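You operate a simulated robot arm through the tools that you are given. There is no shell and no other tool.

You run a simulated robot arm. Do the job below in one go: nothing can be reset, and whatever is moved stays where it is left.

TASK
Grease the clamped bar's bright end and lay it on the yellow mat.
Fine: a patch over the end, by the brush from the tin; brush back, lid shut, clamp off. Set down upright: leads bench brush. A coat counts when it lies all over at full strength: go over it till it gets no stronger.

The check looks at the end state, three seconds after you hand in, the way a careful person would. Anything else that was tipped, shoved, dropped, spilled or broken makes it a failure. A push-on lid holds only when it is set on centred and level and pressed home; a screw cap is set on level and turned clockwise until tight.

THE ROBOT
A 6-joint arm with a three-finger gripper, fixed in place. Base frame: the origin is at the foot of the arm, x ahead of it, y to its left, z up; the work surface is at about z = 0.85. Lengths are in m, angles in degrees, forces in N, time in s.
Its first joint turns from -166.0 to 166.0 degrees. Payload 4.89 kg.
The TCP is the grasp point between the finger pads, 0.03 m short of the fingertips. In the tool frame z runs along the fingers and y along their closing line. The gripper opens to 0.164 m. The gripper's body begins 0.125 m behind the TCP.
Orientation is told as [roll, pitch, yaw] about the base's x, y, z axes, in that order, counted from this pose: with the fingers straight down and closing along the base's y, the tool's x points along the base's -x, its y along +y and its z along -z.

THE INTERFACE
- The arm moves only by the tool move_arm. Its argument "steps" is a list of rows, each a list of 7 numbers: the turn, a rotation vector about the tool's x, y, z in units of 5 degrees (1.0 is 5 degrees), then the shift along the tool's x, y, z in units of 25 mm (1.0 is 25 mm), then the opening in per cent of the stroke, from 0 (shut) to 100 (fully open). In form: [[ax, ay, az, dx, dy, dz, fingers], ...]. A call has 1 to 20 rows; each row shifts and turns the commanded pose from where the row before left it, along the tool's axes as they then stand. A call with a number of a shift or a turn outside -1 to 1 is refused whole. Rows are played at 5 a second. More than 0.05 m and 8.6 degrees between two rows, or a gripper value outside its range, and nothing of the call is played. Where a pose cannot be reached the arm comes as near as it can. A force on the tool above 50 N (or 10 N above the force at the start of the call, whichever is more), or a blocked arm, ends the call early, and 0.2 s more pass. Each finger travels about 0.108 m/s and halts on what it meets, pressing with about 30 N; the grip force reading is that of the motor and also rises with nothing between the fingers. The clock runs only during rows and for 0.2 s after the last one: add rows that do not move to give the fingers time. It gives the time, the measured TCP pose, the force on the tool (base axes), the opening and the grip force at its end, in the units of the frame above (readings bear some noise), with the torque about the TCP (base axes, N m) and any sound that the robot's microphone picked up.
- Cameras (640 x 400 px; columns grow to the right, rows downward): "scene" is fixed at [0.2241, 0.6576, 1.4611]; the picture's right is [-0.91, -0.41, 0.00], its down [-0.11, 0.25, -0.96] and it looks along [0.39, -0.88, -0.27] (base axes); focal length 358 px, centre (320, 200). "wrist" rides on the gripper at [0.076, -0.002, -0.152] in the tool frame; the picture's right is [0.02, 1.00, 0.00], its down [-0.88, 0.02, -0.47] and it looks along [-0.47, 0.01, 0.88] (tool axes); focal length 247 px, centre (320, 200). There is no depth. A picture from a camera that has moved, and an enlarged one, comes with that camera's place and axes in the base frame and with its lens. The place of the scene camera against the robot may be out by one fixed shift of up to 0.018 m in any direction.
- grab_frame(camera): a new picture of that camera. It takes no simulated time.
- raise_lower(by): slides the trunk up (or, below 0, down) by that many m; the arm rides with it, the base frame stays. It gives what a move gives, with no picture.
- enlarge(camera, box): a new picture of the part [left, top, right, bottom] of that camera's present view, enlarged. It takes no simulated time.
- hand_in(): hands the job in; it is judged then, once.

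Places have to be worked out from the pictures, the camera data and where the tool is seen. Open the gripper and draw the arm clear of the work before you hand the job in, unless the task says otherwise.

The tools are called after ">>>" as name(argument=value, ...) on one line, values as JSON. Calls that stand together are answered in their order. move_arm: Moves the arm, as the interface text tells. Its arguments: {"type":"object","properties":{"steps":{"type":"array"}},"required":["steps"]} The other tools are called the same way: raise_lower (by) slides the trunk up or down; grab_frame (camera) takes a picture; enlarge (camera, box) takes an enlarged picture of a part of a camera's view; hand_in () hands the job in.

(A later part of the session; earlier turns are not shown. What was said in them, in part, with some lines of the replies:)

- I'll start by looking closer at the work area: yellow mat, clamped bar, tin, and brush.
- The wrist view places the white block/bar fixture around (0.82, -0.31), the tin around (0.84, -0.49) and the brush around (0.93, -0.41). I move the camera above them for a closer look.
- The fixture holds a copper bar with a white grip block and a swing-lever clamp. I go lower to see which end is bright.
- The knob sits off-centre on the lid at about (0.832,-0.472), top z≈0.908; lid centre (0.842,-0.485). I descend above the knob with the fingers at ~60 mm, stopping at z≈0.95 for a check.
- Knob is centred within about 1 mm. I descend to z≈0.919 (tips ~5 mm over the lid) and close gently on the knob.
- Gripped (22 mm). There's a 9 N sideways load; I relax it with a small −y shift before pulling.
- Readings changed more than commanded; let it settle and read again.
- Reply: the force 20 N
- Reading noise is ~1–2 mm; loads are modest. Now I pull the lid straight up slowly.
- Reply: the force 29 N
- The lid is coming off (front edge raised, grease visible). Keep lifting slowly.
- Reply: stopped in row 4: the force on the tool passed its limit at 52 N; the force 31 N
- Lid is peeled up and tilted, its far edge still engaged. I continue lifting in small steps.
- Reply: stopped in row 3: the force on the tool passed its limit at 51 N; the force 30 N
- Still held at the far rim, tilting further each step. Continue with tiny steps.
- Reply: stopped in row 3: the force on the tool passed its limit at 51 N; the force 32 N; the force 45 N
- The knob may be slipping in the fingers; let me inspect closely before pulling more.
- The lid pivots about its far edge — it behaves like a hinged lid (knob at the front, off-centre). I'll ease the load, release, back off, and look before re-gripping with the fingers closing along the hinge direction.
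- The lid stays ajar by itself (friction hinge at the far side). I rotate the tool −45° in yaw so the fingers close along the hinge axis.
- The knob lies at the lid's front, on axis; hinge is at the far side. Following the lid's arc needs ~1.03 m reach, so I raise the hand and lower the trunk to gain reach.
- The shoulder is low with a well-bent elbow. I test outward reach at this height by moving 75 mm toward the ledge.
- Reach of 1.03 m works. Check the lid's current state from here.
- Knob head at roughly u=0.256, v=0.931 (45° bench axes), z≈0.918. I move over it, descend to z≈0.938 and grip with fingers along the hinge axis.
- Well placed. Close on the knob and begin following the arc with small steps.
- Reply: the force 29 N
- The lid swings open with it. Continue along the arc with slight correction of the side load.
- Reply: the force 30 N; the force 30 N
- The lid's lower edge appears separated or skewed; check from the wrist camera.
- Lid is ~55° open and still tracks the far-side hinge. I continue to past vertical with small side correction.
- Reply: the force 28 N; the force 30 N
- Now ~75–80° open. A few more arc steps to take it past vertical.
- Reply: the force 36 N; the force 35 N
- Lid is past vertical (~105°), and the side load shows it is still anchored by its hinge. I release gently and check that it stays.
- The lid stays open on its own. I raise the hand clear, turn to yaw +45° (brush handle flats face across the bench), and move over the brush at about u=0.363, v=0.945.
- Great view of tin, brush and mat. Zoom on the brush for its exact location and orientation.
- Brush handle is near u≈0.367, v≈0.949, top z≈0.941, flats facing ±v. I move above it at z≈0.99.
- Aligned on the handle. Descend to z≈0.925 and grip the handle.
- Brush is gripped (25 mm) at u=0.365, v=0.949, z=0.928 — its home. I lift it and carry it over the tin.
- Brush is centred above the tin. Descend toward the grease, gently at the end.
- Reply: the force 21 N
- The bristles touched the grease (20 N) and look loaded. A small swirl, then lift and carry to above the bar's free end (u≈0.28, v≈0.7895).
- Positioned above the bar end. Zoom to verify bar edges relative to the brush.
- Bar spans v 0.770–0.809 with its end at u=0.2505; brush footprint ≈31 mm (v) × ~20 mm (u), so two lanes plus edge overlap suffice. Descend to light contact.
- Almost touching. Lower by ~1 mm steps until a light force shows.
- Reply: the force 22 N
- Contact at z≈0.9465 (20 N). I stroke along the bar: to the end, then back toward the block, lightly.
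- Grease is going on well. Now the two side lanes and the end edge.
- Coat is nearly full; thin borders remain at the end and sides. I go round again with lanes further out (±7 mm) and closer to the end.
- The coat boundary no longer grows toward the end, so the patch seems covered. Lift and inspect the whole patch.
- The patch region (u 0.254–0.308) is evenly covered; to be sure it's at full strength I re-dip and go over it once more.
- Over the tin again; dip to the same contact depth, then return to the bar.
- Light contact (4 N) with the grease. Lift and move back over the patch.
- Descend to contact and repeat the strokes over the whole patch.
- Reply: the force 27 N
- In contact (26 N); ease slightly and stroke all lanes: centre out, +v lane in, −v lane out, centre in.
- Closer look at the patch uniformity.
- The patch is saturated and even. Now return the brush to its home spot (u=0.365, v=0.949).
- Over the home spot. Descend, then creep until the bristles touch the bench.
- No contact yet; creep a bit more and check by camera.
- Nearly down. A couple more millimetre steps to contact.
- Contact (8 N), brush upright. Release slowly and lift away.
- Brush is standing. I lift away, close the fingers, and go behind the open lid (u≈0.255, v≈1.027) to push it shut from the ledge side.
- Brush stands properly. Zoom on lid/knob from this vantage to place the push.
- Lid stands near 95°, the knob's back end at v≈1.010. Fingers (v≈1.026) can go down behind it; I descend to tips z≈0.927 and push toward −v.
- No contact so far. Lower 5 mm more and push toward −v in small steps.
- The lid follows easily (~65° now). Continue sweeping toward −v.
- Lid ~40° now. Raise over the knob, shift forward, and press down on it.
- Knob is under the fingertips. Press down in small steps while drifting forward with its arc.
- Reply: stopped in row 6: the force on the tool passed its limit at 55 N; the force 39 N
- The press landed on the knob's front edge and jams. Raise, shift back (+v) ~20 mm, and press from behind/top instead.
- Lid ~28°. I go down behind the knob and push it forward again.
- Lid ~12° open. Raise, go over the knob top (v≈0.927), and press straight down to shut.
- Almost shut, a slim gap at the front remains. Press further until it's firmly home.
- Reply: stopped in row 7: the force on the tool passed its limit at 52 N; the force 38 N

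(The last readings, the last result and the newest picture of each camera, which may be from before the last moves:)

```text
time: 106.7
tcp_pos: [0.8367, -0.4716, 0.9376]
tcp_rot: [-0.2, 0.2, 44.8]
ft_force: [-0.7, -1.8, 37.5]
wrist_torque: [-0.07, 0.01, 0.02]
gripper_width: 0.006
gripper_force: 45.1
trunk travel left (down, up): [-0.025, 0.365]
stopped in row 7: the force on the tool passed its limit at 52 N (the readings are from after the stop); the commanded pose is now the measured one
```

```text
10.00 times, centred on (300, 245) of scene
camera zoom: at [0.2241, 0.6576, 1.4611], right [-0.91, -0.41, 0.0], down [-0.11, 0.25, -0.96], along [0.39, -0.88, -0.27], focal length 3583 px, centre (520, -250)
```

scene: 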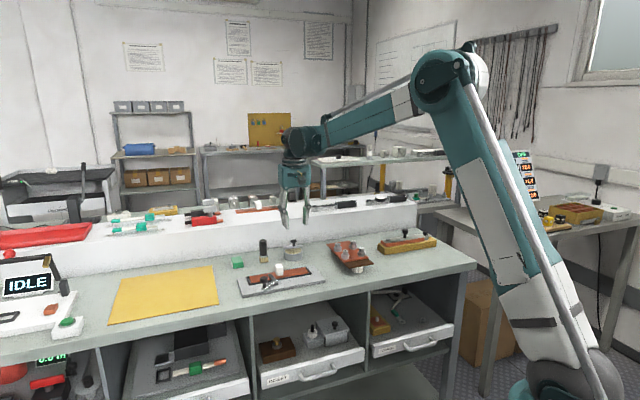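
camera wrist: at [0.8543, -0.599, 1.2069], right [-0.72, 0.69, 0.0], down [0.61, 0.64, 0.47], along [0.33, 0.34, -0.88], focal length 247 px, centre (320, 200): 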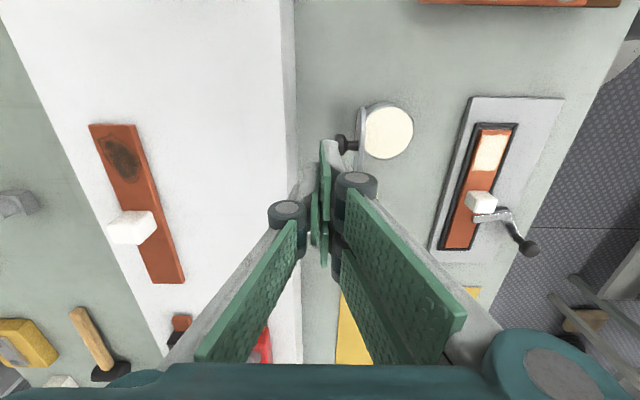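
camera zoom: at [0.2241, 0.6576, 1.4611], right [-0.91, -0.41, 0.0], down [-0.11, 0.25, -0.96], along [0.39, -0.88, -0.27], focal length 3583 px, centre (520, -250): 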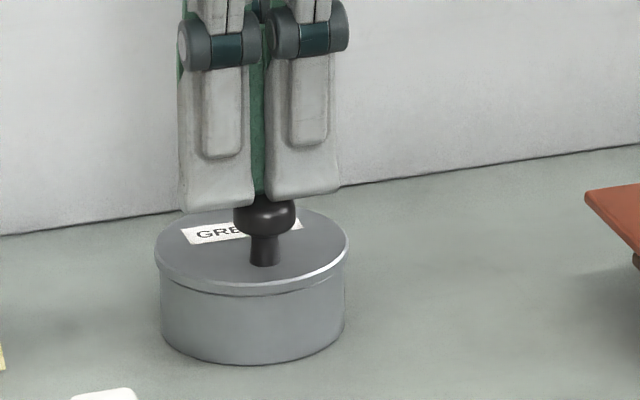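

Lid is pressed shut with 52 N. Lift off and verify it stays shut.

>>> move_arm(steps=[[0, 0, 0, 0, 0, -0.3, 0], [0, 0, 0, 0, 0, -0.9, 0], [0, 0, 0, 0, 0, -1, 0], [0, 0, 0, 0, 0, -1, 0], [0, 0, 0, 0, 0, -1, 0], [0, 0, 0, 0, 0, 0, 0]])

>>> enlarge(camera="scene", box=[275, 225, 325, 265])

>>> enlarge(camera="wrist", box=[240, 60, 410, 200])

```text
time: 108.1
tcp_pos: [0.8387, -0.4714, 1.0416]
tcp_rot: [0.0, 0.2, 44.8]
ft_force: [0.4, -0.7, -0.2]
wrist_torque: [0.02, 0.03, 0.0]
gripper_width: 0.0001
gripper_force: 45.1
trunk travel left (down, up): [-0.025, 0.365]
```

```text
10.00 times, centred on (300, 245) of scene
camera zoom: at [0.2241, 0.6576, 1.4611], right [-0.91, -0.41, 0.0], down [-0.11, 0.25, -0.96], along [0.39, -0.88, -0.27], focal length 3583 px, centre (520, -250)
```

zoom: 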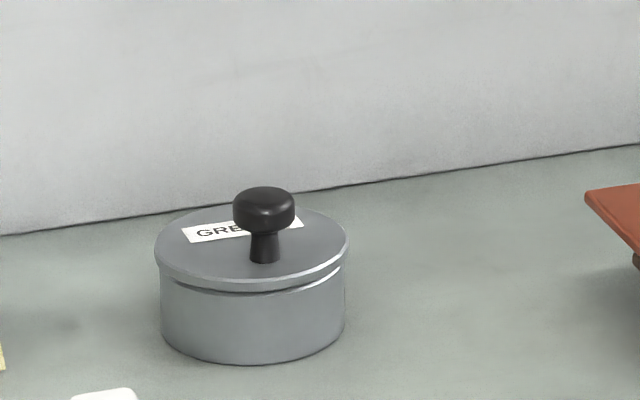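

```text
2.86 times, centred on (325, 130) of wrist
camera zoom: at [0.7859, -0.5264, 1.194], right [-0.72, 0.69, 0.0], down [0.61, 0.64, 0.47], along [0.33, 0.34, -0.88], focal length 706 px, centre (306, 400)
```

zoom: 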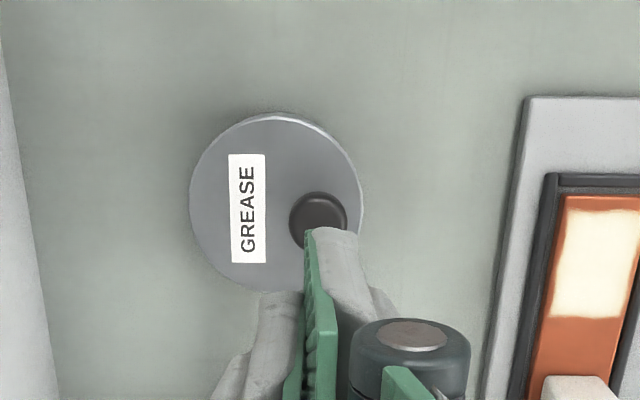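

Zoom at the lid seam to check for any residual gap.

>>> enlarge(camera="scene", box=[284, 242, 306, 264])

```text
16.00 times, centred on (295, 253) of scene
camera zoom: at [0.2241, 0.6576, 1.4611], right [-0.91, -0.41, 0.0], down [-0.11, 0.25, -0.96], along [0.39, -0.88, -0.27], focal length 5732 px, centre (720, -648)
```

zoom: 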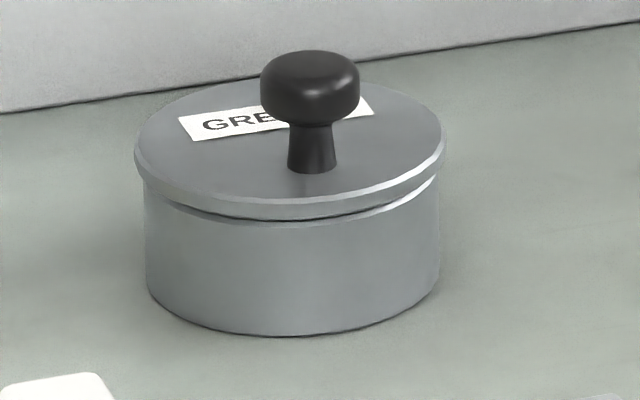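

Knob height matches the original closed state, so the lid is shut. Next the clamp: move over it for a close view.

>>> move_arm(steps=[[0, 0, 0, -0.7, 0.93, 0, 0], [0, 0, 0, -0.7, 0.93, 0, 0], [0, 0, 0, -0.7, 0.93, 0, 0], [0, 0, 0, -0.7, 0.93, 0, 0], [0, 0, 0, -0.7, 0.93, 0, 0], [0, 0, 0, -0.7, 0.93, 0, 0], [0, 0, 0, -0.4, 0.93, 0, 0], [0, 0, 0, 0, 0.93, 0, 0], [0, 0, 0, 0, 0, 0, 0]])

>>> grab_frame(camera="wrist")

>>> enlarge(camera="scene", box=[245, 262, 300, 302])

```text
time: 110.1
tcp_pos: [0.786, -0.2597, 1.0397]
tcp_rot: [-0.1, 0.2, 44.8]
ft_force: [-0.5, -0.5, -0.3]
wrist_torque: [0.02, 0.03, -0.01]
gripper_width: 0.0002
gripper_force: 44.9
trunk travel left (down, up): [-0.025, 0.365]
```

```text
taken
camera wrist: at [0.7327, -0.3141, 1.1934], right [-0.72, 0.69, 0.0], down [0.61, 0.64, 0.47], along [0.33, 0.34, -0.88], focal length 247 px, centre (320, 200)
```

wrist: 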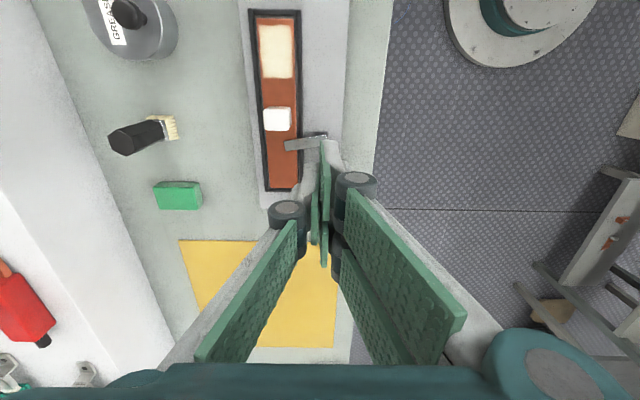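

```text
10.00 times, centred on (272, 282) of scene
camera zoom: at [0.2241, 0.6576, 1.4611], right [-0.91, -0.41, 0.0], down [-0.11, 0.25, -0.96], along [0.39, -0.88, -0.27], focal length 3583 px, centre (795, -620)
```

zoom: 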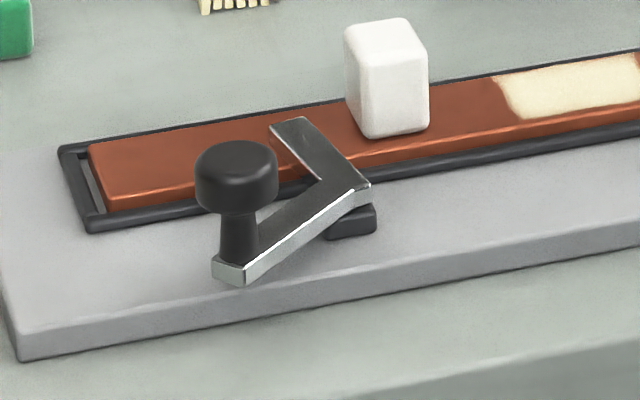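

The lever is flat and pivots about a vertical axis near (u 0.374, v 0.734); its knob is at (u 0.416, v 0.7045, top z≈0.905), tip over the bar at (0.386, 0.782). Swinging the knob toward −u/−v takes the tip off toward +u, away from the block. I turn to yaw −45° to cage the knob loosely along u.

>>> move_arm(steps=[[0, 0, 1, 0, 0, 0, 10], [0, 0, 1, 0, 0, 0, 20], [0, 0, 1, 0, 0, 0, 30], [0, 0, 1, 0, 0, 0, 30], [0, 0, 1, 0, 0, 0, 30], [0, 0, 1, 0, 0, 0, 30], [0, 0, 1, 0, 0, 0, 30], [0, 0, 1, 0, 0, 0, 30], [0, 0, 1, 0, 0, 0, 30], [0, 0, 1, 0, 0, 0, 30], [0, 0, 1, 0, 0, 0, 30], [0, 0, 1, 0, 0, 0, 30], [0, 0, 1, 0, 0, 0, 30], [0, 0, 1, 0, 0, 0, 30], [0, 0, 1, 0, 0, 0, 30], [0, 0, 1, 0, 0, 0, 30], [0, 0, 1, 0, 0, 0, 30], [0, 0, 1, 0, 0, 0, 30], [0, 0, 0, 0.7, 0.9, 0, 30], [0, 0, 0, 0.7, 0.86, 0, 30]])

>>> grab_frame(camera="wrist")

>>> enlarge(camera="wrist", box=[250, 80, 390, 220])

```text
time: 114.3
tcp_pos: [0.7956, -0.2038, 1.0402]
tcp_rot: [-0.3, -0.1, -45.3]
ft_force: [-0.4, -0.9, 0.0]
wrist_torque: [0.2, -0.06, -0.02]
gripper_width: 0.0495
gripper_force: 0.1
trunk travel left (down, up): [-0.025, 0.365]
```

```text
taken
camera wrist: at [0.7403, -0.1507, 1.1932], right [0.7, 0.72, 0.0], down [0.63, -0.61, 0.47], along [0.34, -0.33, -0.88], focal length 247 px, centre (320, 200)
```

wrist: 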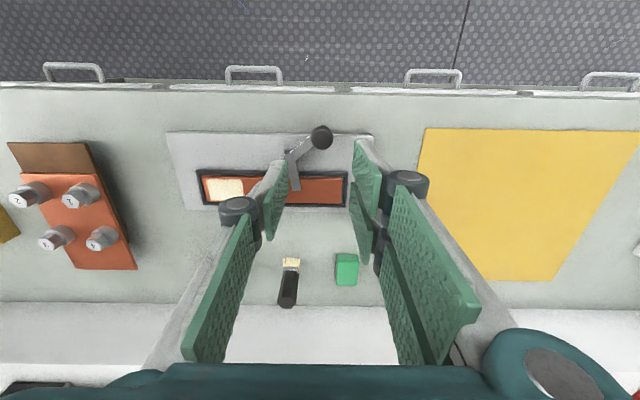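

```text
2.86 times, centred on (320, 150) of wrist
camera zoom: at [0.7403, -0.1507, 1.1932], right [0.7, 0.72, 0.0], down [0.63, -0.61, 0.47], along [0.34, -0.33, -0.88], focal length 706 px, centre (320, 343)
```

zoom: 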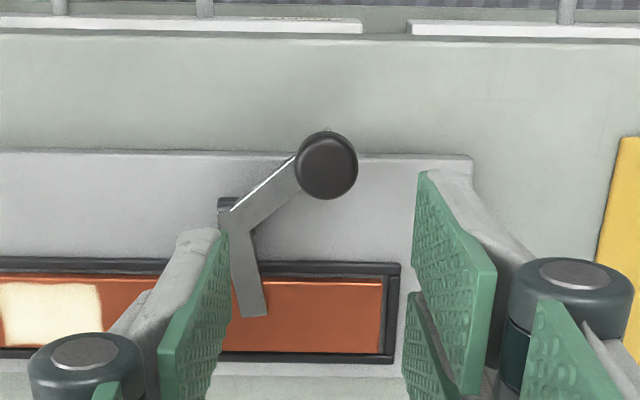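

Clear view. Knob at (u 0.4205, v 0.703); pivot at about (0.379, 0.731). Descend around the knob, leaving the fingers loosely caging it.

>>> move_arm(steps=[[0, 0, 0, 0.15, 0.08, 0.5, 30], [0, 0, 0, 0, 0, 0.9, 30], [0, 0, 0, 0, 0, 0.9, 30], [0, 0, 0, 0, 0, 0.9, 30], [0, 0, 0, 0, 0, 0.9, 30], [0, 0, 0, 0, 0, 0.7, 30], [0, 0, 0, 0, 0, 0, 30]])

>>> enlarge(camera="wrist", box=[240, 80, 400, 220])

>>> enlarge(camera="scene", box=[235, 245, 305, 305])

```text
time: 115.9
tcp_pos: [0.7939, -0.1978, 0.9199]
tcp_rot: [-0.2, 0.0, -45.2]
ft_force: [-0.4, 0.2, 0.6]
wrist_torque: [0.01, -0.01, 0.01]
gripper_width: 0.049
gripper_force: 0.1
trunk travel left (down, up): [-0.025, 0.365]
```

```text
2.86 times, centred on (320, 150) of wrist
camera zoom: at [0.7384, -0.1455, 1.072], right [0.69, 0.72, 0.0], down [0.63, -0.61, 0.47], along [0.34, -0.33, -0.88], focal length 706 px, centre (320, 343)
```

zoom: 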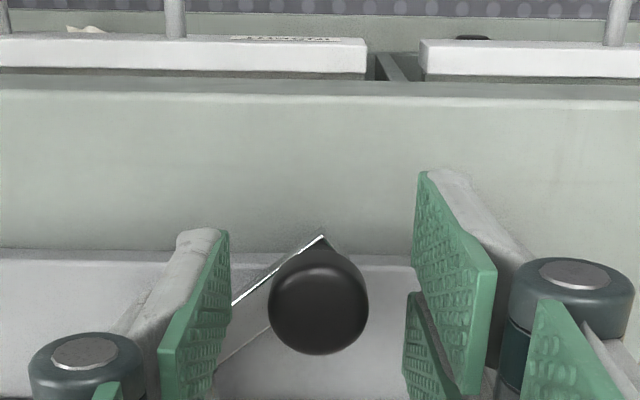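

```text
6.67 times, centred on (270, 275) of scene
camera zoom: at [0.2241, 0.6576, 1.4611], right [-0.91, -0.41, 0.0], down [-0.11, 0.25, -0.96], along [0.39, -0.88, -0.27], focal length 2388 px, centre (653, -300)
```

zoom: 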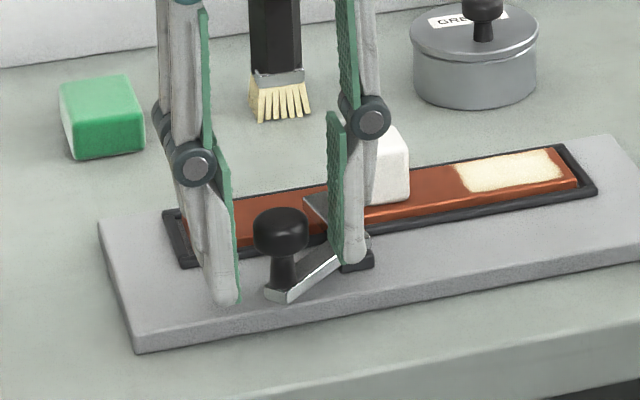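

Knob is centred. Narrow to a loose cage and swing the first ~20°.

>>> move_arm(steps=[[0, 0, 0, 0, 0, 0, 22], [0, 0, 0, 0, 0, 0, 18], [0, 0, 0, 0.272, -0.224, 0, 18], [0, 0, 0, 0.224, -0.272, 0, 18], [0, 0, 0, 0, 0, 0, 18]])

>>> enlarge(camera="scene", box=[235, 245, 305, 305])

>>> enlarge(camera="wrist", box=[240, 80, 400, 220])

```text
time: 117.1
tcp_pos: [0.7749, -0.1981, 0.9205]
tcp_rot: [-0.4, -0.2, -45.3]
ft_force: [0.6, 0.1, -0.1]
wrist_torque: [0.05, 0.0, 0.0]
gripper_width: 0.0294
gripper_force: 0.1
trunk travel left (down, up): [-0.025, 0.365]
```

```text
6.67 times, centred on (270, 275) of scene
camera zoom: at [0.2241, 0.6576, 1.4611], right [-0.91, -0.41, 0.0], down [-0.11, 0.25, -0.96], along [0.39, -0.88, -0.27], focal length 2388 px, centre (653, -300)
```

zoom: 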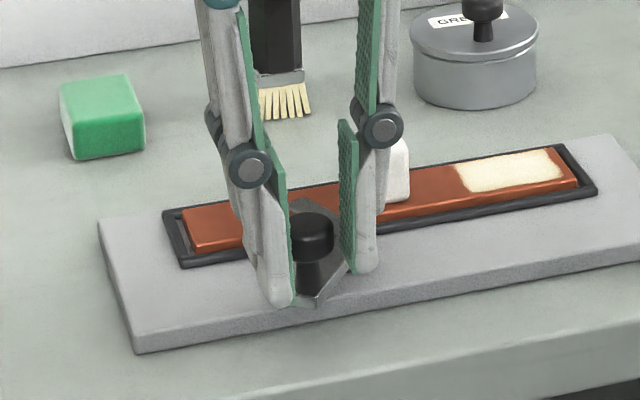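

```text
2.86 times, centred on (320, 150) of wrist
camera zoom: at [0.7207, -0.1455, 1.0729], right [0.69, 0.72, 0.0], down [0.63, -0.61, 0.47], along [0.34, -0.33, -0.88], focal length 706 px, centre (320, 343)
```

zoom: 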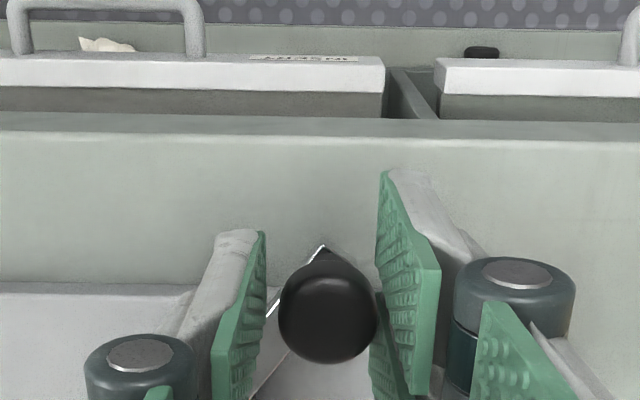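

The lever swings freely. Continue along the arc.

>>> move_arm(steps=[[0, 0, 0, 0.18, -0.304, 0, 18], [0, 0, 0, 0.12, -0.332, 0, 18], [0, 0, 0, 0.06, -0.348, 0, 18], [0, 0, 0, 0, -0.352, 0, 18], [0, 0, 0, 0, 0, 0, 18]])

>>> enlarge(camera="scene", box=[235, 245, 305, 305])

>>> enlarge(camera="wrist", box=[240, 80, 400, 220])

```text
time: 118.3
tcp_pos: [0.7459, -0.2163, 0.9218]
tcp_rot: [-0.3, -0.1, -45.2]
ft_force: [0.2, -0.3, 0.6]
wrist_torque: [-0.01, -0.01, -0.02]
gripper_width: 0.0298
gripper_force: 0.0
trunk travel left (down, up): [-0.025, 0.365]
```

```text
6.67 times, centred on (270, 275) of scene
camera zoom: at [0.2241, 0.6576, 1.4611], right [-0.91, -0.41, 0.0], down [-0.11, 0.25, -0.96], along [0.39, -0.88, -0.27], focal length 2388 px, centre (653, -300)
```

zoom: 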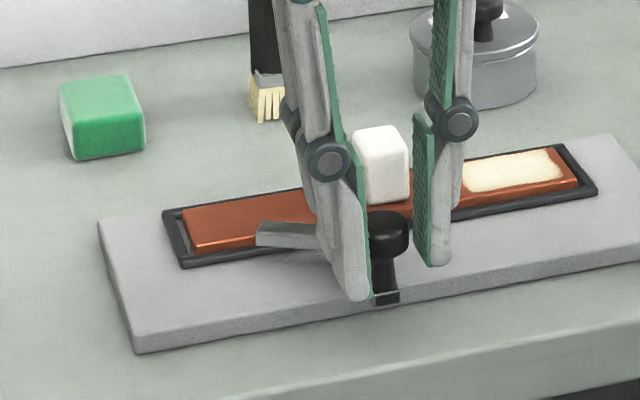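

```text
2.86 times, centred on (320, 150) of wrist
camera zoom: at [0.6913, -0.1638, 1.0737], right [0.69, 0.72, 0.0], down [0.63, -0.61, 0.47], along [0.34, -0.33, -0.88], focal length 706 px, centre (320, 343)
```

zoom: 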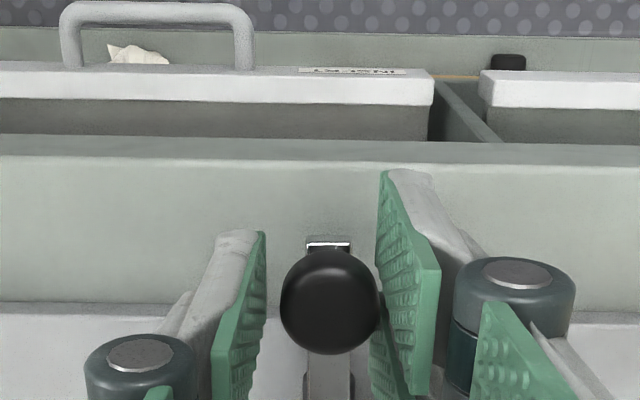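

The tip has swung off the bar. A little further to be well clear.

>>> move_arm(steps=[[0, 0, 0, -0.06, -0.348, 0, 18], [0, 0, 0, -0.12, -0.332, 0, 18], [0, 0, 0, -0.18, -0.304, 0, 18], [0, 0, 0, 0, 0, 0, 18]])

>>> enlarge(camera="scene", box=[235, 245, 305, 305])

```text
time: 119.3
tcp_pos: [0.7358, -0.2412, 0.9203]
tcp_rot: [-0.2, -0.1, -45.3]
ft_force: [0.1, 0.1, -0.7]
wrist_torque: [0.01, 0.01, 0.01]
gripper_width: 0.0299
gripper_force: 0.0
trunk travel left (down, up): [-0.025, 0.365]
```

```text
6.67 times, centred on (270, 275) of scene
camera zoom: at [0.2241, 0.6576, 1.4611], right [-0.91, -0.41, 0.0], down [-0.11, 0.25, -0.96], along [0.39, -0.88, -0.27], focal length 2388 px, centre (653, -300)
```

zoom: 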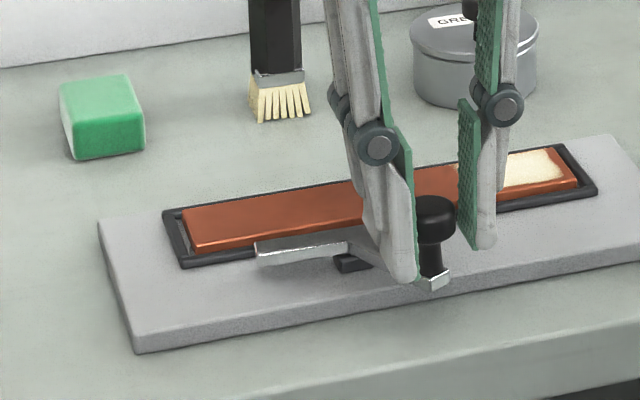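

Clamp lever is fully off the bar. Open, lift, and move over the white block.

>>> move_arm(steps=[[0, 0, 0, 0, 0, 0, 25], [0, 0, 0, 0, 0, 0, 32], [0, 0, 0, 0, 0, -0.6, 32], [0, 0, 0, 0, 0, -0.9, 32], [0, 0, 0, 0, 0, -1, 32], [0, 0, 0, 0, 0, -1, 32], [0, 0, 0, 0, 0, -0.8, 32], [0, 0, 0, -0.95, 0, 0, 32], [0, 0, 0, -0.95, 0, 0, 32], [0, 0, 0, -0.95, 0, 0, 32], [0, 0, 0, -0.95, 0, 0, 32], [0, 0, 0, -0.15, 0, 0, 32], [0, 0, 0, 0, 0, 0, 32]])

>>> grab_frame(camera="wrist")

>>> enlarge(camera="wrist", box=[240, 60, 400, 220])

```text
time: 122.1
tcp_pos: [0.8052, -0.3101, 1.0268]
tcp_rot: [-0.2, -0.1, -45.2]
ft_force: [-0.6, 0.5, 0.0]
wrist_torque: [-0.02, 0.0, 0.01]
gripper_width: 0.0526
gripper_force: 0.0
trunk travel left (down, up): [-0.025, 0.365]
```

```text
taken
camera wrist: at [0.7504, -0.2568, 1.1798], right [0.69, 0.72, 0.0], down [0.63, -0.61, 0.47], along [0.34, -0.33, -0.88], focal length 247 px, centre (320, 200)
```

wrist: 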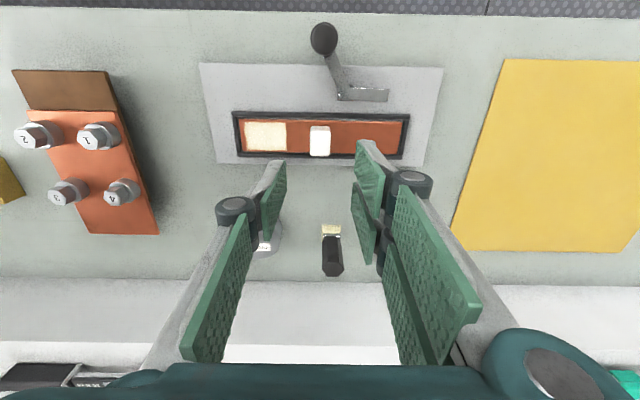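

```text
2.50 times, centred on (320, 140) of wrist
camera zoom: at [0.7504, -0.2568, 1.1798], right [0.69, 0.72, 0.0], down [0.63, -0.61, 0.47], along [0.34, -0.33, -0.88], focal length 617 px, centre (320, 350)
```

zoom: 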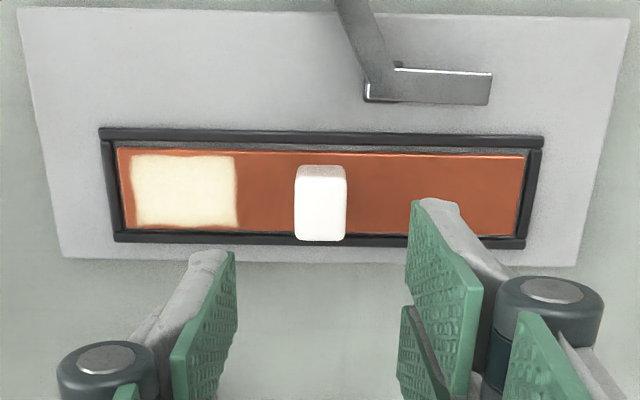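

Clamp is off; block top centre at (u 0.3505, v 0.790), right under the TCP. Descend onto the block with a 41 mm opening and grip.

>>> move_arm(steps=[[0, 0, 0, -0.05, 0.02, 0.9, 25], [0, 0, 0, 0, 0, 0.9, 25], [0, 0, 0, 0, 0, 0.9, 25], [0, 0, 0, 0, 0, 0.9, 25], [0, 0, 0, 0, 0, 0.7, 25], [0, 0, 0, 0, 0, 0.5, 25], [0, 0, 0, 0, 0, 0, 25]])

>>> enlarge(camera="wrist", box=[240, 80, 400, 240])

>>> enlarge(camera="scene", box=[245, 235, 315, 295])

```text
time: 123.7
tcp_pos: [0.8064, -0.311, 0.9055]
tcp_rot: [-0.3, 0.0, -45.2]
ft_force: [-0.2, -0.1, 0.9]
wrist_torque: [-0.03, -0.03, 0.04]
gripper_width: 0.0411
gripper_force: 0.1
trunk travel left (down, up): [-0.025, 0.365]
```

```text
2.50 times, centred on (320, 160) of wrist
camera zoom: at [0.7515, -0.2586, 1.0595], right [0.69, 0.72, 0.0], down [0.63, -0.61, 0.47], along [0.34, -0.33, -0.88], focal length 617 px, centre (320, 300)
```

zoom: 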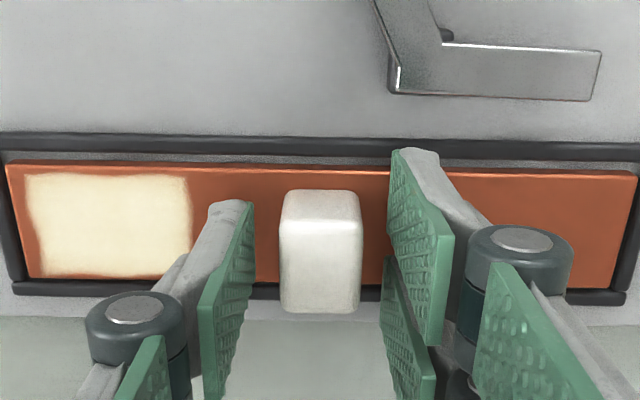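

```text
6.67 times, centred on (280, 265) of scene
camera zoom: at [0.2241, 0.6576, 1.4611], right [-0.91, -0.41, 0.0], down [-0.11, 0.25, -0.96], along [0.39, -0.88, -0.27], focal length 2388 px, centre (587, -233)
```

zoom: 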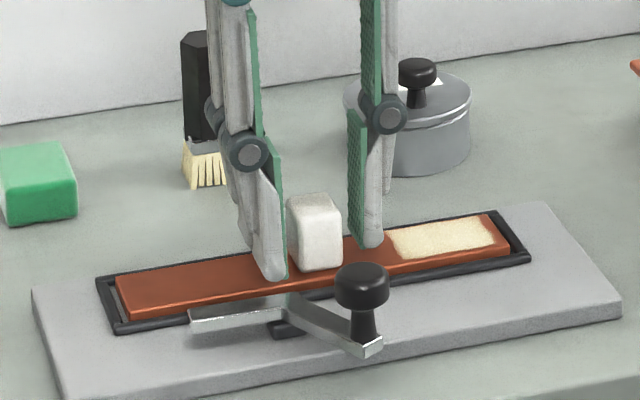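

Fingers straddle the block clear of the grease. Close to grip it.

>>> move_arm(steps=[[0, 0, 0, 0, 0, 0, 20], [0, 0, 0, 0, 0, 0, 17], [0, 0, 0, 0, 0, 0, 15], [0, 0, 0, 0, 0, 0, 8], [0, 0, 0, 0, 0, 0, 5], [0, 0, 0, 0, 0, 0, 5]])

>>> move_arm(steps=[[0, 0, 0, 0, 0, -0.1, 5], [0, 0, 0, 0, 0, -0.2, 5], [0, 0, 0, 0, 0, -0.3, 5], [0, 0, 0, 0, 0, -0.4, 5], [0, 0, 0, 0, 0, 0, 5]])

>>> enlarge(camera="scene", box=[245, 235, 325, 295])

>>> grab_frame(camera="wrist")

```text
time: 125.1
tcp_pos: [0.8061, -0.3111, 0.9073]
tcp_rot: [-0.1, -0.1, -45.2]
ft_force: [0.6, 1.1, 0.0]
wrist_torque: [0.06, -0.02, 0.03]
gripper_width: 0.024
gripper_force: 29.4
trunk travel left (down, up): [-0.025, 0.365]
```

```text
time: 126.3
tcp_pos: [0.8056, -0.3112, 0.9323]
tcp_rot: [-0.2, -0.2, -45.2]
ft_force: [-0.5, 0.5, -4.6]
wrist_torque: [0.03, -0.03, 0.01]
gripper_width: 0.0238
gripper_force: 29.5
trunk travel left (down, up): [-0.025, 0.365]
```

```text
6.67 times, centred on (285, 265) of scene
camera zoom: at [0.2241, 0.6576, 1.4611], right [-0.91, -0.41, 0.0], down [-0.11, 0.25, -0.96], along [0.39, -0.88, -0.27], focal length 2388 px, centre (553, -233)
```

zoom: 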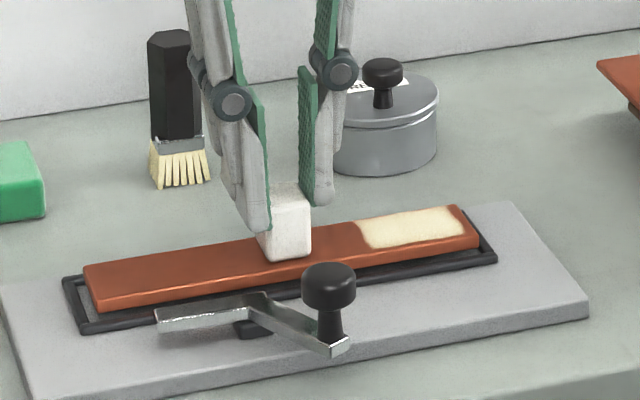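

```text
taken
camera wrist: at [0.7501, -0.258, 1.0848], right [0.69, 0.72, 0.0], down [0.63, -0.61, 0.47], along [0.34, -0.33, -0.88], focal length 247 px, centre (320, 200)
```

wrist: 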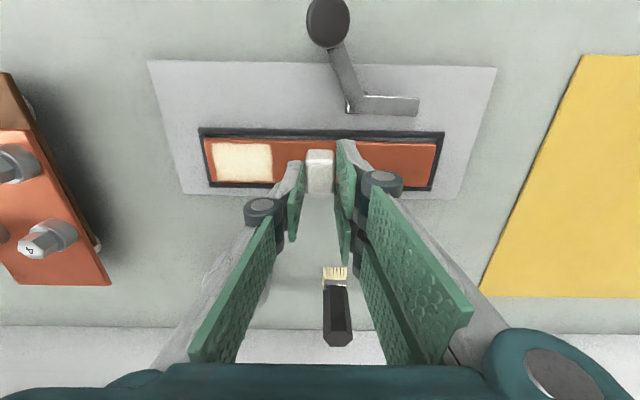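

Bar lifts level (≈4.6 N). Raise and carry it along the bench toward the near part of the mat (target u≈0.69, v≈0.755).

>>> move_arm(steps=[[0, 0, 0, 0, 0, -0.6, 5], [0, 0, 0, 0, 0, -0.8, 5], [0, 0, 0, 0, 0, -0.8, 5], [0, 0, 0, 0, 0, -0.4, 5], [0, 0, 0, 0.1, 0.5, 0, 5], [0, 0, 0, 0.1, 0.8, 0, 5], [0, 0, 0, 0.1, 0.8, 0, 5], [0, 0, 0, 0.1, 0.8, 0, 5], [0, 0, 0, 0.1, 0.8, 0, 5], [0, 0, 0, 0.1, 0.8, 0, 5], [0, 0, 0, 0.1, 0.8, 0, 5], [0, 0, 0, 0.1, 0.8, 0, 5], [0, 0, 0, 0.1, 0.8, 0, 5], [0, 0, 0, 0.1, 0.8, 0, 5], [0, 0, 0, 0.1, 0.8, 0, 5], [0, 0, 0, 0.1, 0.8, 0, 5], [0, 0, 0, 0, 0, 0, 5]])

>>> grab_frame(camera="scene")

>>> grab_frame(camera="wrist")

```text
time: 129.9
tcp_pos: [0.949, -0.1241, 0.9954]
tcp_rot: [-0.2, -0.1, -45.2]
ft_force: [1.0, 0.1, -4.6]
wrist_torque: [0.03, -0.03, -0.02]
gripper_width: 0.0239
gripper_force: 29.7
trunk travel left (down, up): [-0.025, 0.365]
```

```text
taken
```

scene: 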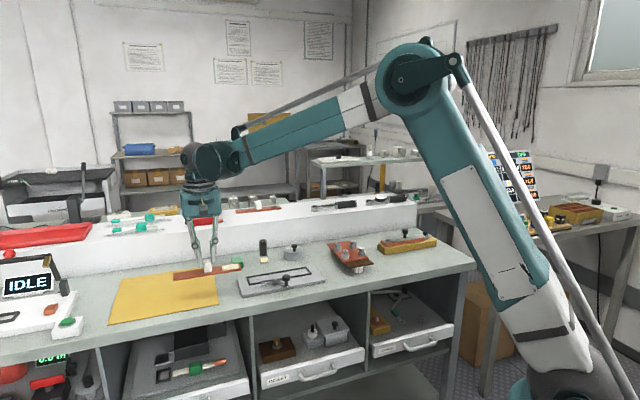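

```text
taken
camera wrist: at [0.8941, -0.0717, 1.1478], right [0.69, 0.72, 0.0], down [0.63, -0.61, 0.47], along [0.34, -0.33, -0.88], focal length 247 px, centre (320, 200)
```

wrist: 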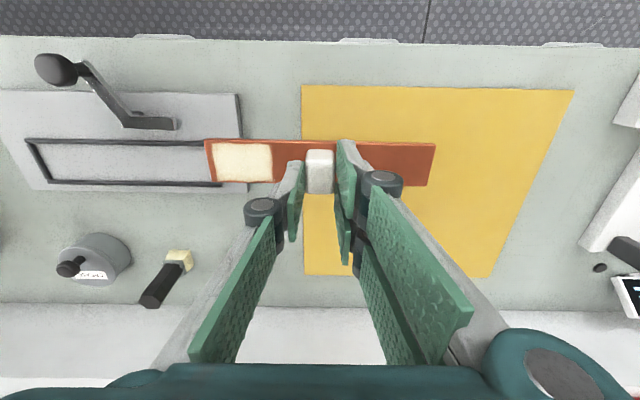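

Mat spans u 0.562–0.861, v 0.70–0.98. Move another ~107 mm along u to put the bar fully on the mat.

>>> move_arm(steps=[[0, 0, 0, 0, 0.7, 0, 5], [0, 0, 0, 0, 0.9, 0, 5], [0, 0, 0, 0, 0.9, 0, 5], [0, 0, 0, 0, 0.9, 0, 5], [0, 0, 0, 0, 0.9, 0, 5], [0, 0, 0, 0, 0, 0, 5], [0, 0, 0, 0, 0, 0, 5]])

>>> grab_frame(camera="wrist")

>>> enlarge(camera="scene", box=[100, 220, 260, 330])

```text
time: 131.5
tcp_pos: [1.0261, -0.0517, 0.9968]
tcp_rot: [-0.3, -0.1, -45.1]
ft_force: [-0.1, 0.6, -5.0]
wrist_torque: [0.02, 0.0, 0.01]
gripper_width: 0.0239
gripper_force: 29.9
trunk travel left (down, up): [-0.025, 0.365]
```

```text
taken
camera wrist: at [0.9705, 0.0011, 1.148], right [0.69, 0.72, 0.0], down [0.63, -0.61, 0.47], along [0.34, -0.33, -0.88], focal length 247 px, centre (320, 200)
```

wrist: 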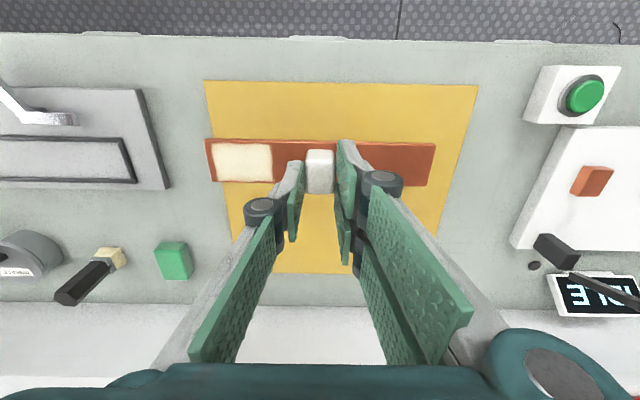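

```text
3.64 times, centred on (180, 275) of scene
camera zoom: at [0.2241, 0.6576, 1.4611], right [-0.91, -0.41, 0.0], down [-0.11, 0.25, -0.96], along [0.39, -0.88, -0.27], focal length 1303 px, centre (829, -73)
```

zoom: 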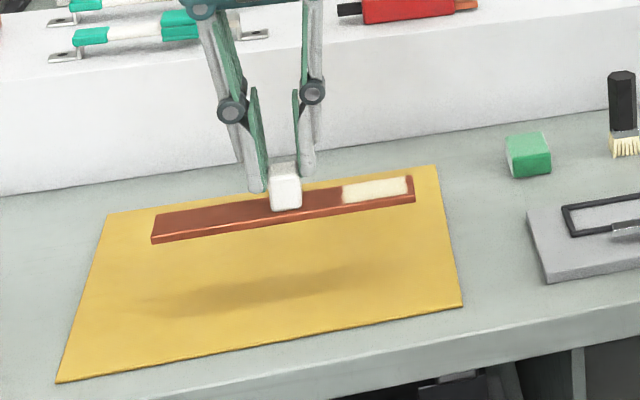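

Bar sits wholly over the mat with ≥27 mm margins. Lower, then creep to contact.

>>> move_arm(steps=[[0, 0, 0, 0, 0.1, 0.8, 5], [0, 0, 0, 0, 0.1, 0.8, 5], [0, 0, 0, 0, 0, 0.8, 5], [0, 0, 0, 0, 0, 0.6, 5], [0, 0, 0, 0, 0, 0.4, 5], [0, 0, 0, 0, 0, 0, 5]])

>>> enlarge(camera="scene", box=[110, 220, 220, 310])

```text
time: 132.9
tcp_pos: [1.0298, -0.0454, 0.9112]
tcp_rot: [-0.2, -0.1, -45.1]
ft_force: [1.5, 1.8, 23.0]
wrist_torque: [0.23, 0.12, 0.01]
gripper_width: 0.0239
gripper_force: 29.9
trunk travel left (down, up): [-0.025, 0.365]
```

```text
4.44 times, centred on (165, 265) of scene
camera zoom: at [0.2241, 0.6576, 1.4611], right [-0.91, -0.41, 0.0], down [-0.11, 0.25, -0.96], along [0.39, -0.88, -0.27], focal length 1592 px, centre (1009, -89)
```

zoom: 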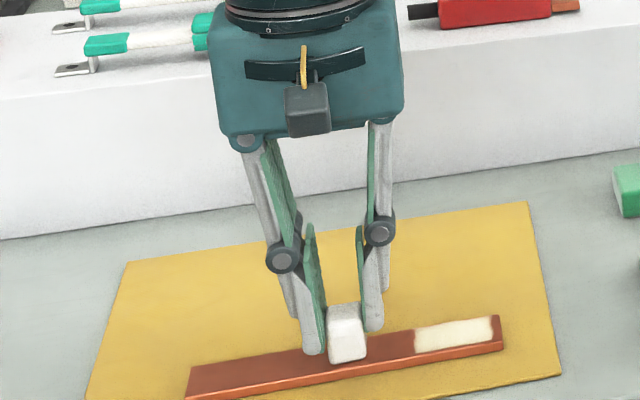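

The bar rests on the mat (23 N contact). Ease the load, release, and lift away.

>>> move_arm(steps=[[0, 0, 0, 0, 0, -0.04, 5], [0, 0, 0, 0, 0, 0, 5]])

>>> enlarge(camera="scene", box=[100, 240, 230, 330])

>>> grab_frame(camera="wrist")

```text
time: 133.5
tcp_pos: [1.0282, -0.0465, 0.9113]
tcp_rot: [-0.2, -0.1, -45.2]
ft_force: [-4.3, -2.2, 7.7]
wrist_torque: [0.04, 0.09, 0.02]
gripper_width: 0.0237
gripper_force: 29.6
trunk travel left (down, up): [-0.025, 0.365]
```

```text
4.44 times, centred on (165, 285) of scene
camera zoom: at [0.2241, 0.6576, 1.4611], right [-0.91, -0.41, 0.0], down [-0.11, 0.25, -0.96], along [0.39, -0.88, -0.27], focal length 1592 px, centre (1009, -178)
```

zoom: 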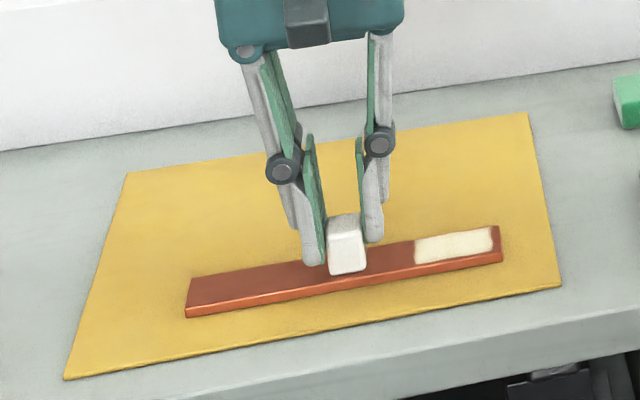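

```text
taken
camera wrist: at [0.9746, 0.0068, 1.0636], right [0.69, 0.72, 0.0], down [0.63, -0.61, 0.47], along [0.34, -0.33, -0.88], focal length 247 px, centre (320, 200)
```

wrist: 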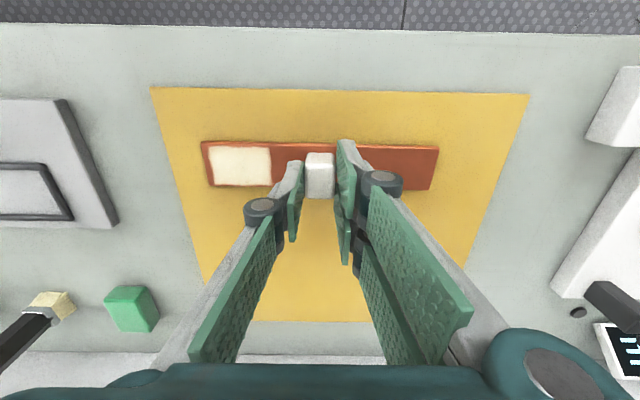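

Check closely whether the bar is actually flat on the mat.

>>> enlarge(camera="scene", box=[130, 280, 180, 312])

>>> enlarge(camera="scene", box=[170, 280, 210, 306])

```text
12.50 times, centred on (155, 296) of scene
camera zoom: at [0.2241, 0.6576, 1.4611], right [-0.91, -0.41, 0.0], down [-0.11, 0.25, -0.96], along [0.39, -0.88, -0.27], focal length 4478 px, centre (2382, -1000)
```

zoom: 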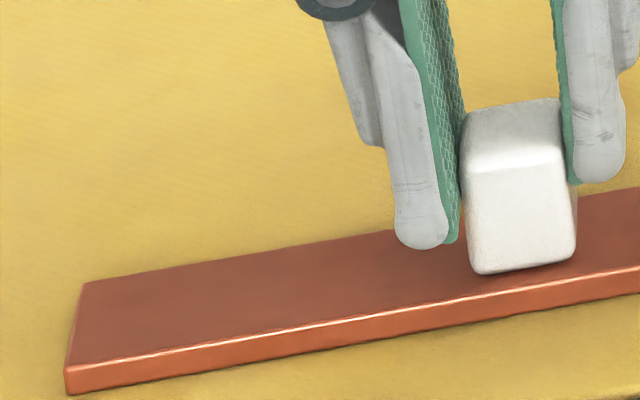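

```text
15.38 times, centred on (190, 293) of scene
camera zoom: at [0.2241, 0.6576, 1.4611], right [-0.91, -0.41, 0.0], down [-0.11, 0.25, -0.96], along [0.39, -0.88, -0.27], focal length 5512 px, centre (2320, -1231)
```

zoom: 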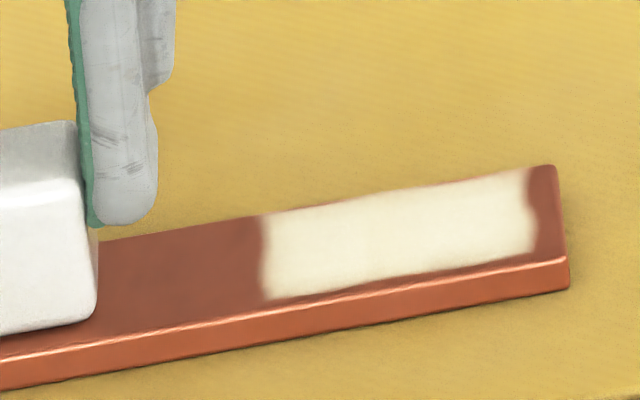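

The bar lies flat on the mat, grease side up, block up. Release and retreat upward.

>>> move_arm(steps=[[0, 0, 0, 0, 0, 0, 12], [0, 0, 0, 0, 0, 0, 15], [0, 0, 0, 0, 0, 0, 18], [0, 0, 0, 0, 0, 0, 25], [0, 0, 0, 0, 0, -0.4, 28], [0, 0, 0, 0, 0, -0.8, 30], [0, 0, 0, 0, 0, -1, 30], [0, 0, 0, 0, 0, -1, 30], [0, 0, 0, 0, 0, -1, 30], [0, 0, 0, 0, 0, 0, 30]])

>>> grab_frame(camera="wrist")

>>> enlarge(camera="scene", box=[100, 230, 330, 330])

```text
time: 135.7
tcp_pos: [1.0288, -0.0441, 1.0179]
tcp_rot: [-0.2, -0.1, -45.2]
ft_force: [0.2, 0.0, 0.2]
wrist_torque: [-0.01, 0.01, -0.04]
gripper_width: 0.0491
gripper_force: 0.0
trunk travel left (down, up): [-0.025, 0.365]
```

```text
taken
camera wrist: at [0.9739, 0.0082, 1.1702], right [0.69, 0.72, 0.0], down [0.63, -0.61, 0.47], along [0.34, -0.33, -0.88], focal length 247 px, centre (320, 200)
```

wrist: 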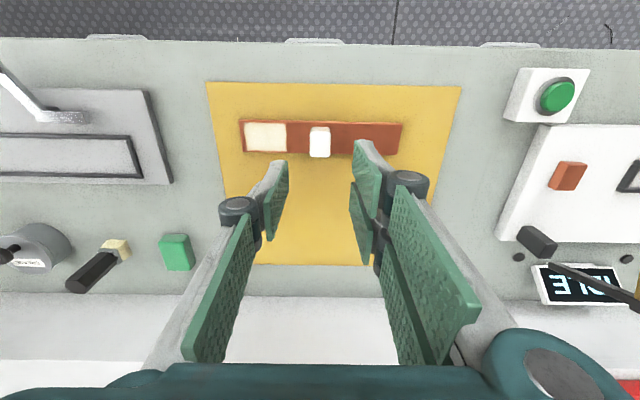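

```text
2.78 times, centred on (215, 280) of scene
camera zoom: at [0.2241, 0.6576, 1.4611], right [-0.91, -0.41, 0.0], down [-0.11, 0.25, -0.96], along [0.39, -0.88, -0.27], focal length 997 px, centre (612, -23)
```

zoom: 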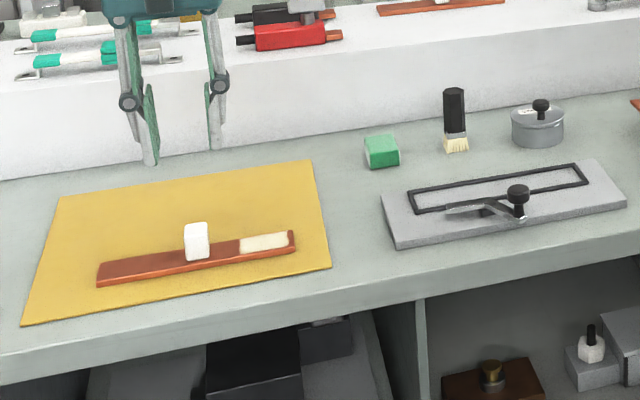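

Bar is placed. Now re-inspect the lid seam and the brush.

>>> enlarge(camera="scene", box=[275, 225, 325, 270])

>>> enlarge(camera="scene", box=[284, 242, 306, 264])

```text
8.89 times, centred on (300, 248) of scene
camera zoom: at [0.2241, 0.6576, 1.4611], right [-0.91, -0.41, 0.0], down [-0.11, 0.25, -0.96], along [0.39, -0.88, -0.27], focal length 3185 px, centre (498, -222)
```

zoom: 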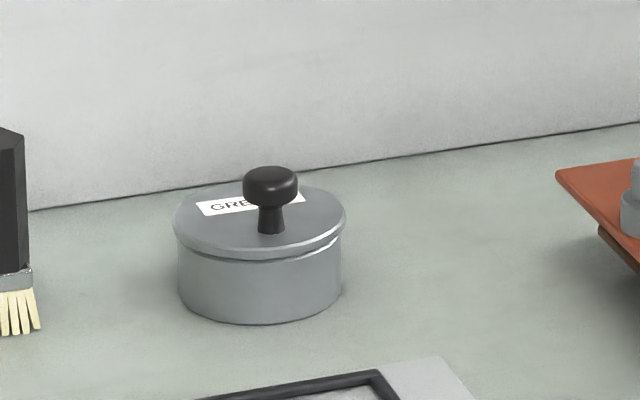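

```text
16.00 times, centred on (295, 253) of scene
camera zoom: at [0.2241, 0.6576, 1.4611], right [-0.91, -0.41, 0.0], down [-0.11, 0.25, -0.96], along [0.39, -0.88, -0.27], focal length 5732 px, centre (720, -648)
```

zoom: 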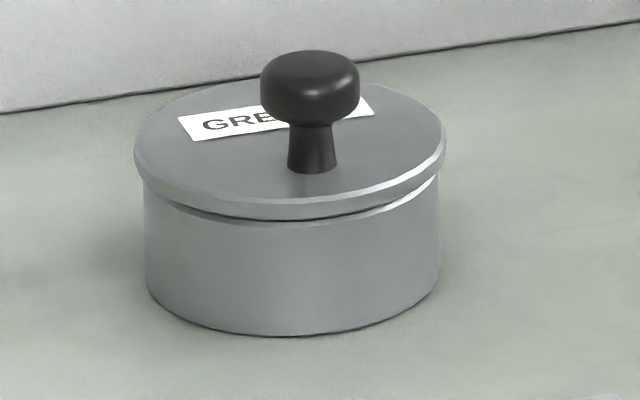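

The lid seam and knob height match the starting shut state, and everything stands as it should. Open the gripper and draw the arm up and back, clear of the work.

>>> move_arm(steps=[[0, 0, 0, 0, 0, -1, 40], [0, 0, 0, 0, 0, -1, 60], [0, 0, 0, 0, 0, -1, 80], [0, 0, 0, 0, 0, -1, 100], [0, 0, 0, 0, 0, -1, 100], [0, 0, 0, 0, 0, -1, 100], [0, 0, 0, 1, -0.5, 0, 100], [0, 0, 0, 1, -0.5, 0, 100], [0, 0, 0, 1, -0.5, 0, 100], [0, 0, 0, 1, -0.5, 0, 100], [0, 0, 0, 1, -0.5, 0, 100], [0, 0, 0, 1, -0.5, 0, 100], [0, 0, 0, 0, 0, 0, 100]])

>>> grab_frame(camera="scene")

>>> grab_frame(camera="wrist")

>>> enlarge(camera="scene", box=[220, 220, 460, 370])

```text
time: 138.5
tcp_pos: [0.8709, 0.0078, 1.1641]
tcp_rot: [-0.2, -0.1, -45.2]
ft_force: [0.3, -0.7, -0.8]
wrist_torque: [0.04, 0.03, -0.02]
gripper_width: 0.1639
gripper_force: 0.1
trunk travel left (down, up): [-0.025, 0.365]
```

```text
taken
```

scene: 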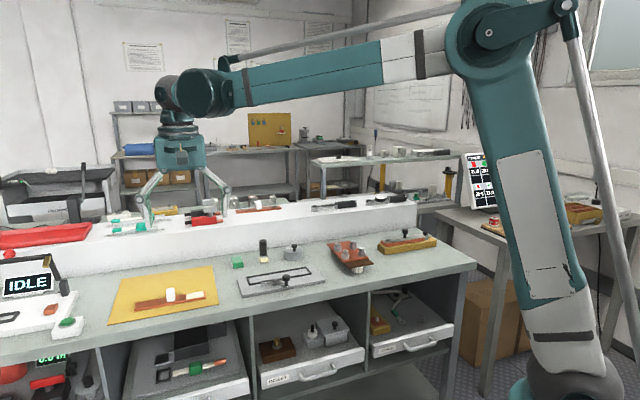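

```text
taken
camera wrist: at [0.8154, 0.0619, 1.3165], right [0.69, 0.72, 0.0], down [0.63, -0.61, 0.47], along [0.34, -0.33, -0.88], focal length 247 px, centre (320, 200)
```

wrist: 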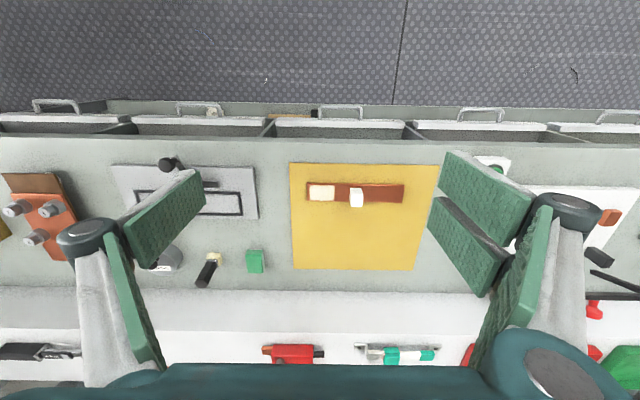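

```text
2.67 times, centred on (340, 295) of scene
camera zoom: at [0.2241, 0.6576, 1.4611], right [-0.91, -0.41, 0.0], down [-0.11, 0.25, -0.96], along [0.39, -0.88, -0.27], focal length 955 px, centre (267, -53)
```

zoom: 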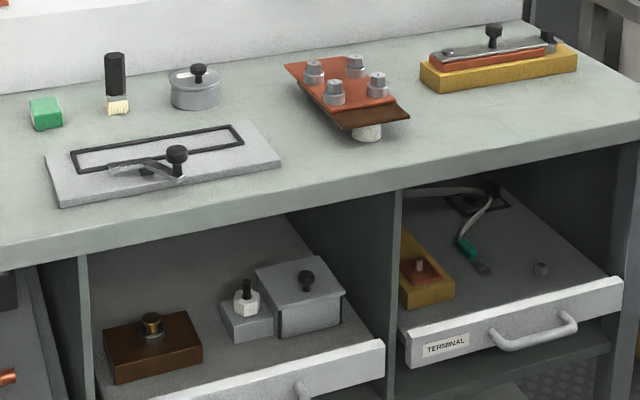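

Repeat the same early enlargement for a direct comparison of tin and brush with the starting state.

>>> enlarge(camera="scene", box=[225, 230, 335, 305])

>>> enlarge(camera="scene", box=[255, 225, 325, 275])

>>> enlarge(camera="scene", box=[105, 255, 225, 330])

```text
5.33 times, centred on (280, 268) of scene
camera zoom: at [0.2241, 0.6576, 1.4611], right [-0.91, -0.41, 0.0], down [-0.11, 0.25, -0.96], along [0.39, -0.88, -0.27], focal length 1911 px, centre (533, -160)
```

zoom: 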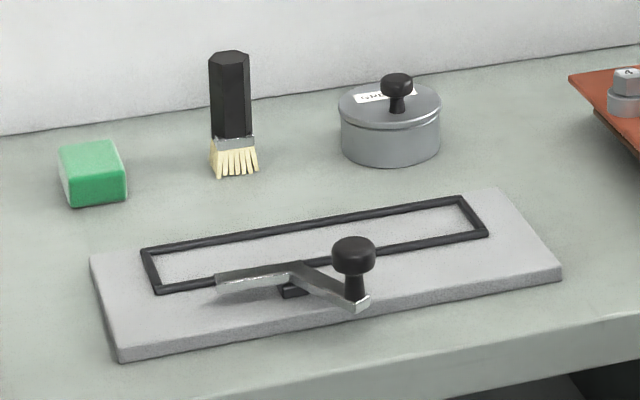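

```text
8.00 times, centred on (290, 250) of scene
camera zoom: at [0.2241, 0.6576, 1.4611], right [-0.91, -0.41, 0.0], down [-0.11, 0.25, -0.96], along [0.39, -0.88, -0.27], focal length 2866 px, centre (560, -200)
```

zoom: 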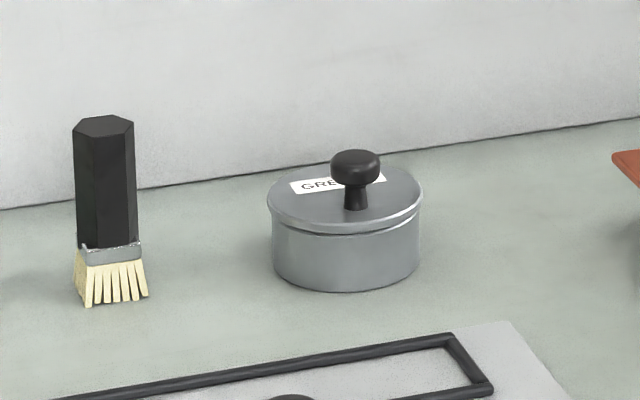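

```text
5.33 times, centred on (165, 292) of scene
camera zoom: at [0.2241, 0.6576, 1.4611], right [-0.91, -0.41, 0.0], down [-0.11, 0.25, -0.96], along [0.39, -0.88, -0.27], focal length 1911 px, centre (1147, -293)
```

zoom: 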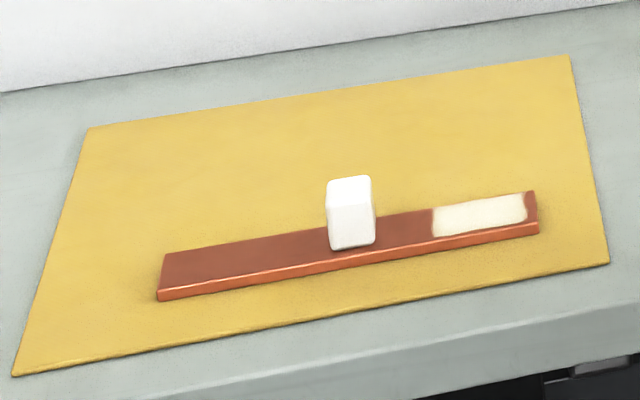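

The tin's lid matches its starting shut position, and the brush is back upright on its spot. The clamp is off, and the greased bar lies flat on the yellow mat with the arm clear, so I'm handing in.

>>> hand_in()

```text
The job is handed in.
```

The bar's free end is greased and the bar is lying flat on the yellow mat, grease and white block facing up. I handed the job in and haven't seen the result of the check.

- **Which end:** I couldn't see any colour difference between the two ends. I took the free end, away from the clamp, as the bright one.
- **Grease:** I coated the patch, dipped the brush again and went over it once more. The second pass changed nothing I could see. A thin bare border stays at the tip and sides; brushing further out didn't shrink it at the tip.
- **Brush:** it is standing upright on its bristles where I found it.
- **Tin:** the lid turned out to be hinged at the back, not push-on. I pressed it shut with about 50 N, and its knob is at the same height as at the start.
- **Clamp:** the lever is swung clear of the bar's place in the fixture.
- **Bar on the mat:** all of it is on the mat, about 3 cm or more in from the edges. The block seems to have slipped about a centimetre in the grip on the way, but the bar stayed level.

The gripper is open and the arm is drawn up clear of the work. I left the trunk 0.15 m lower than at the start. As far as the pictures show, nothing else was moved.
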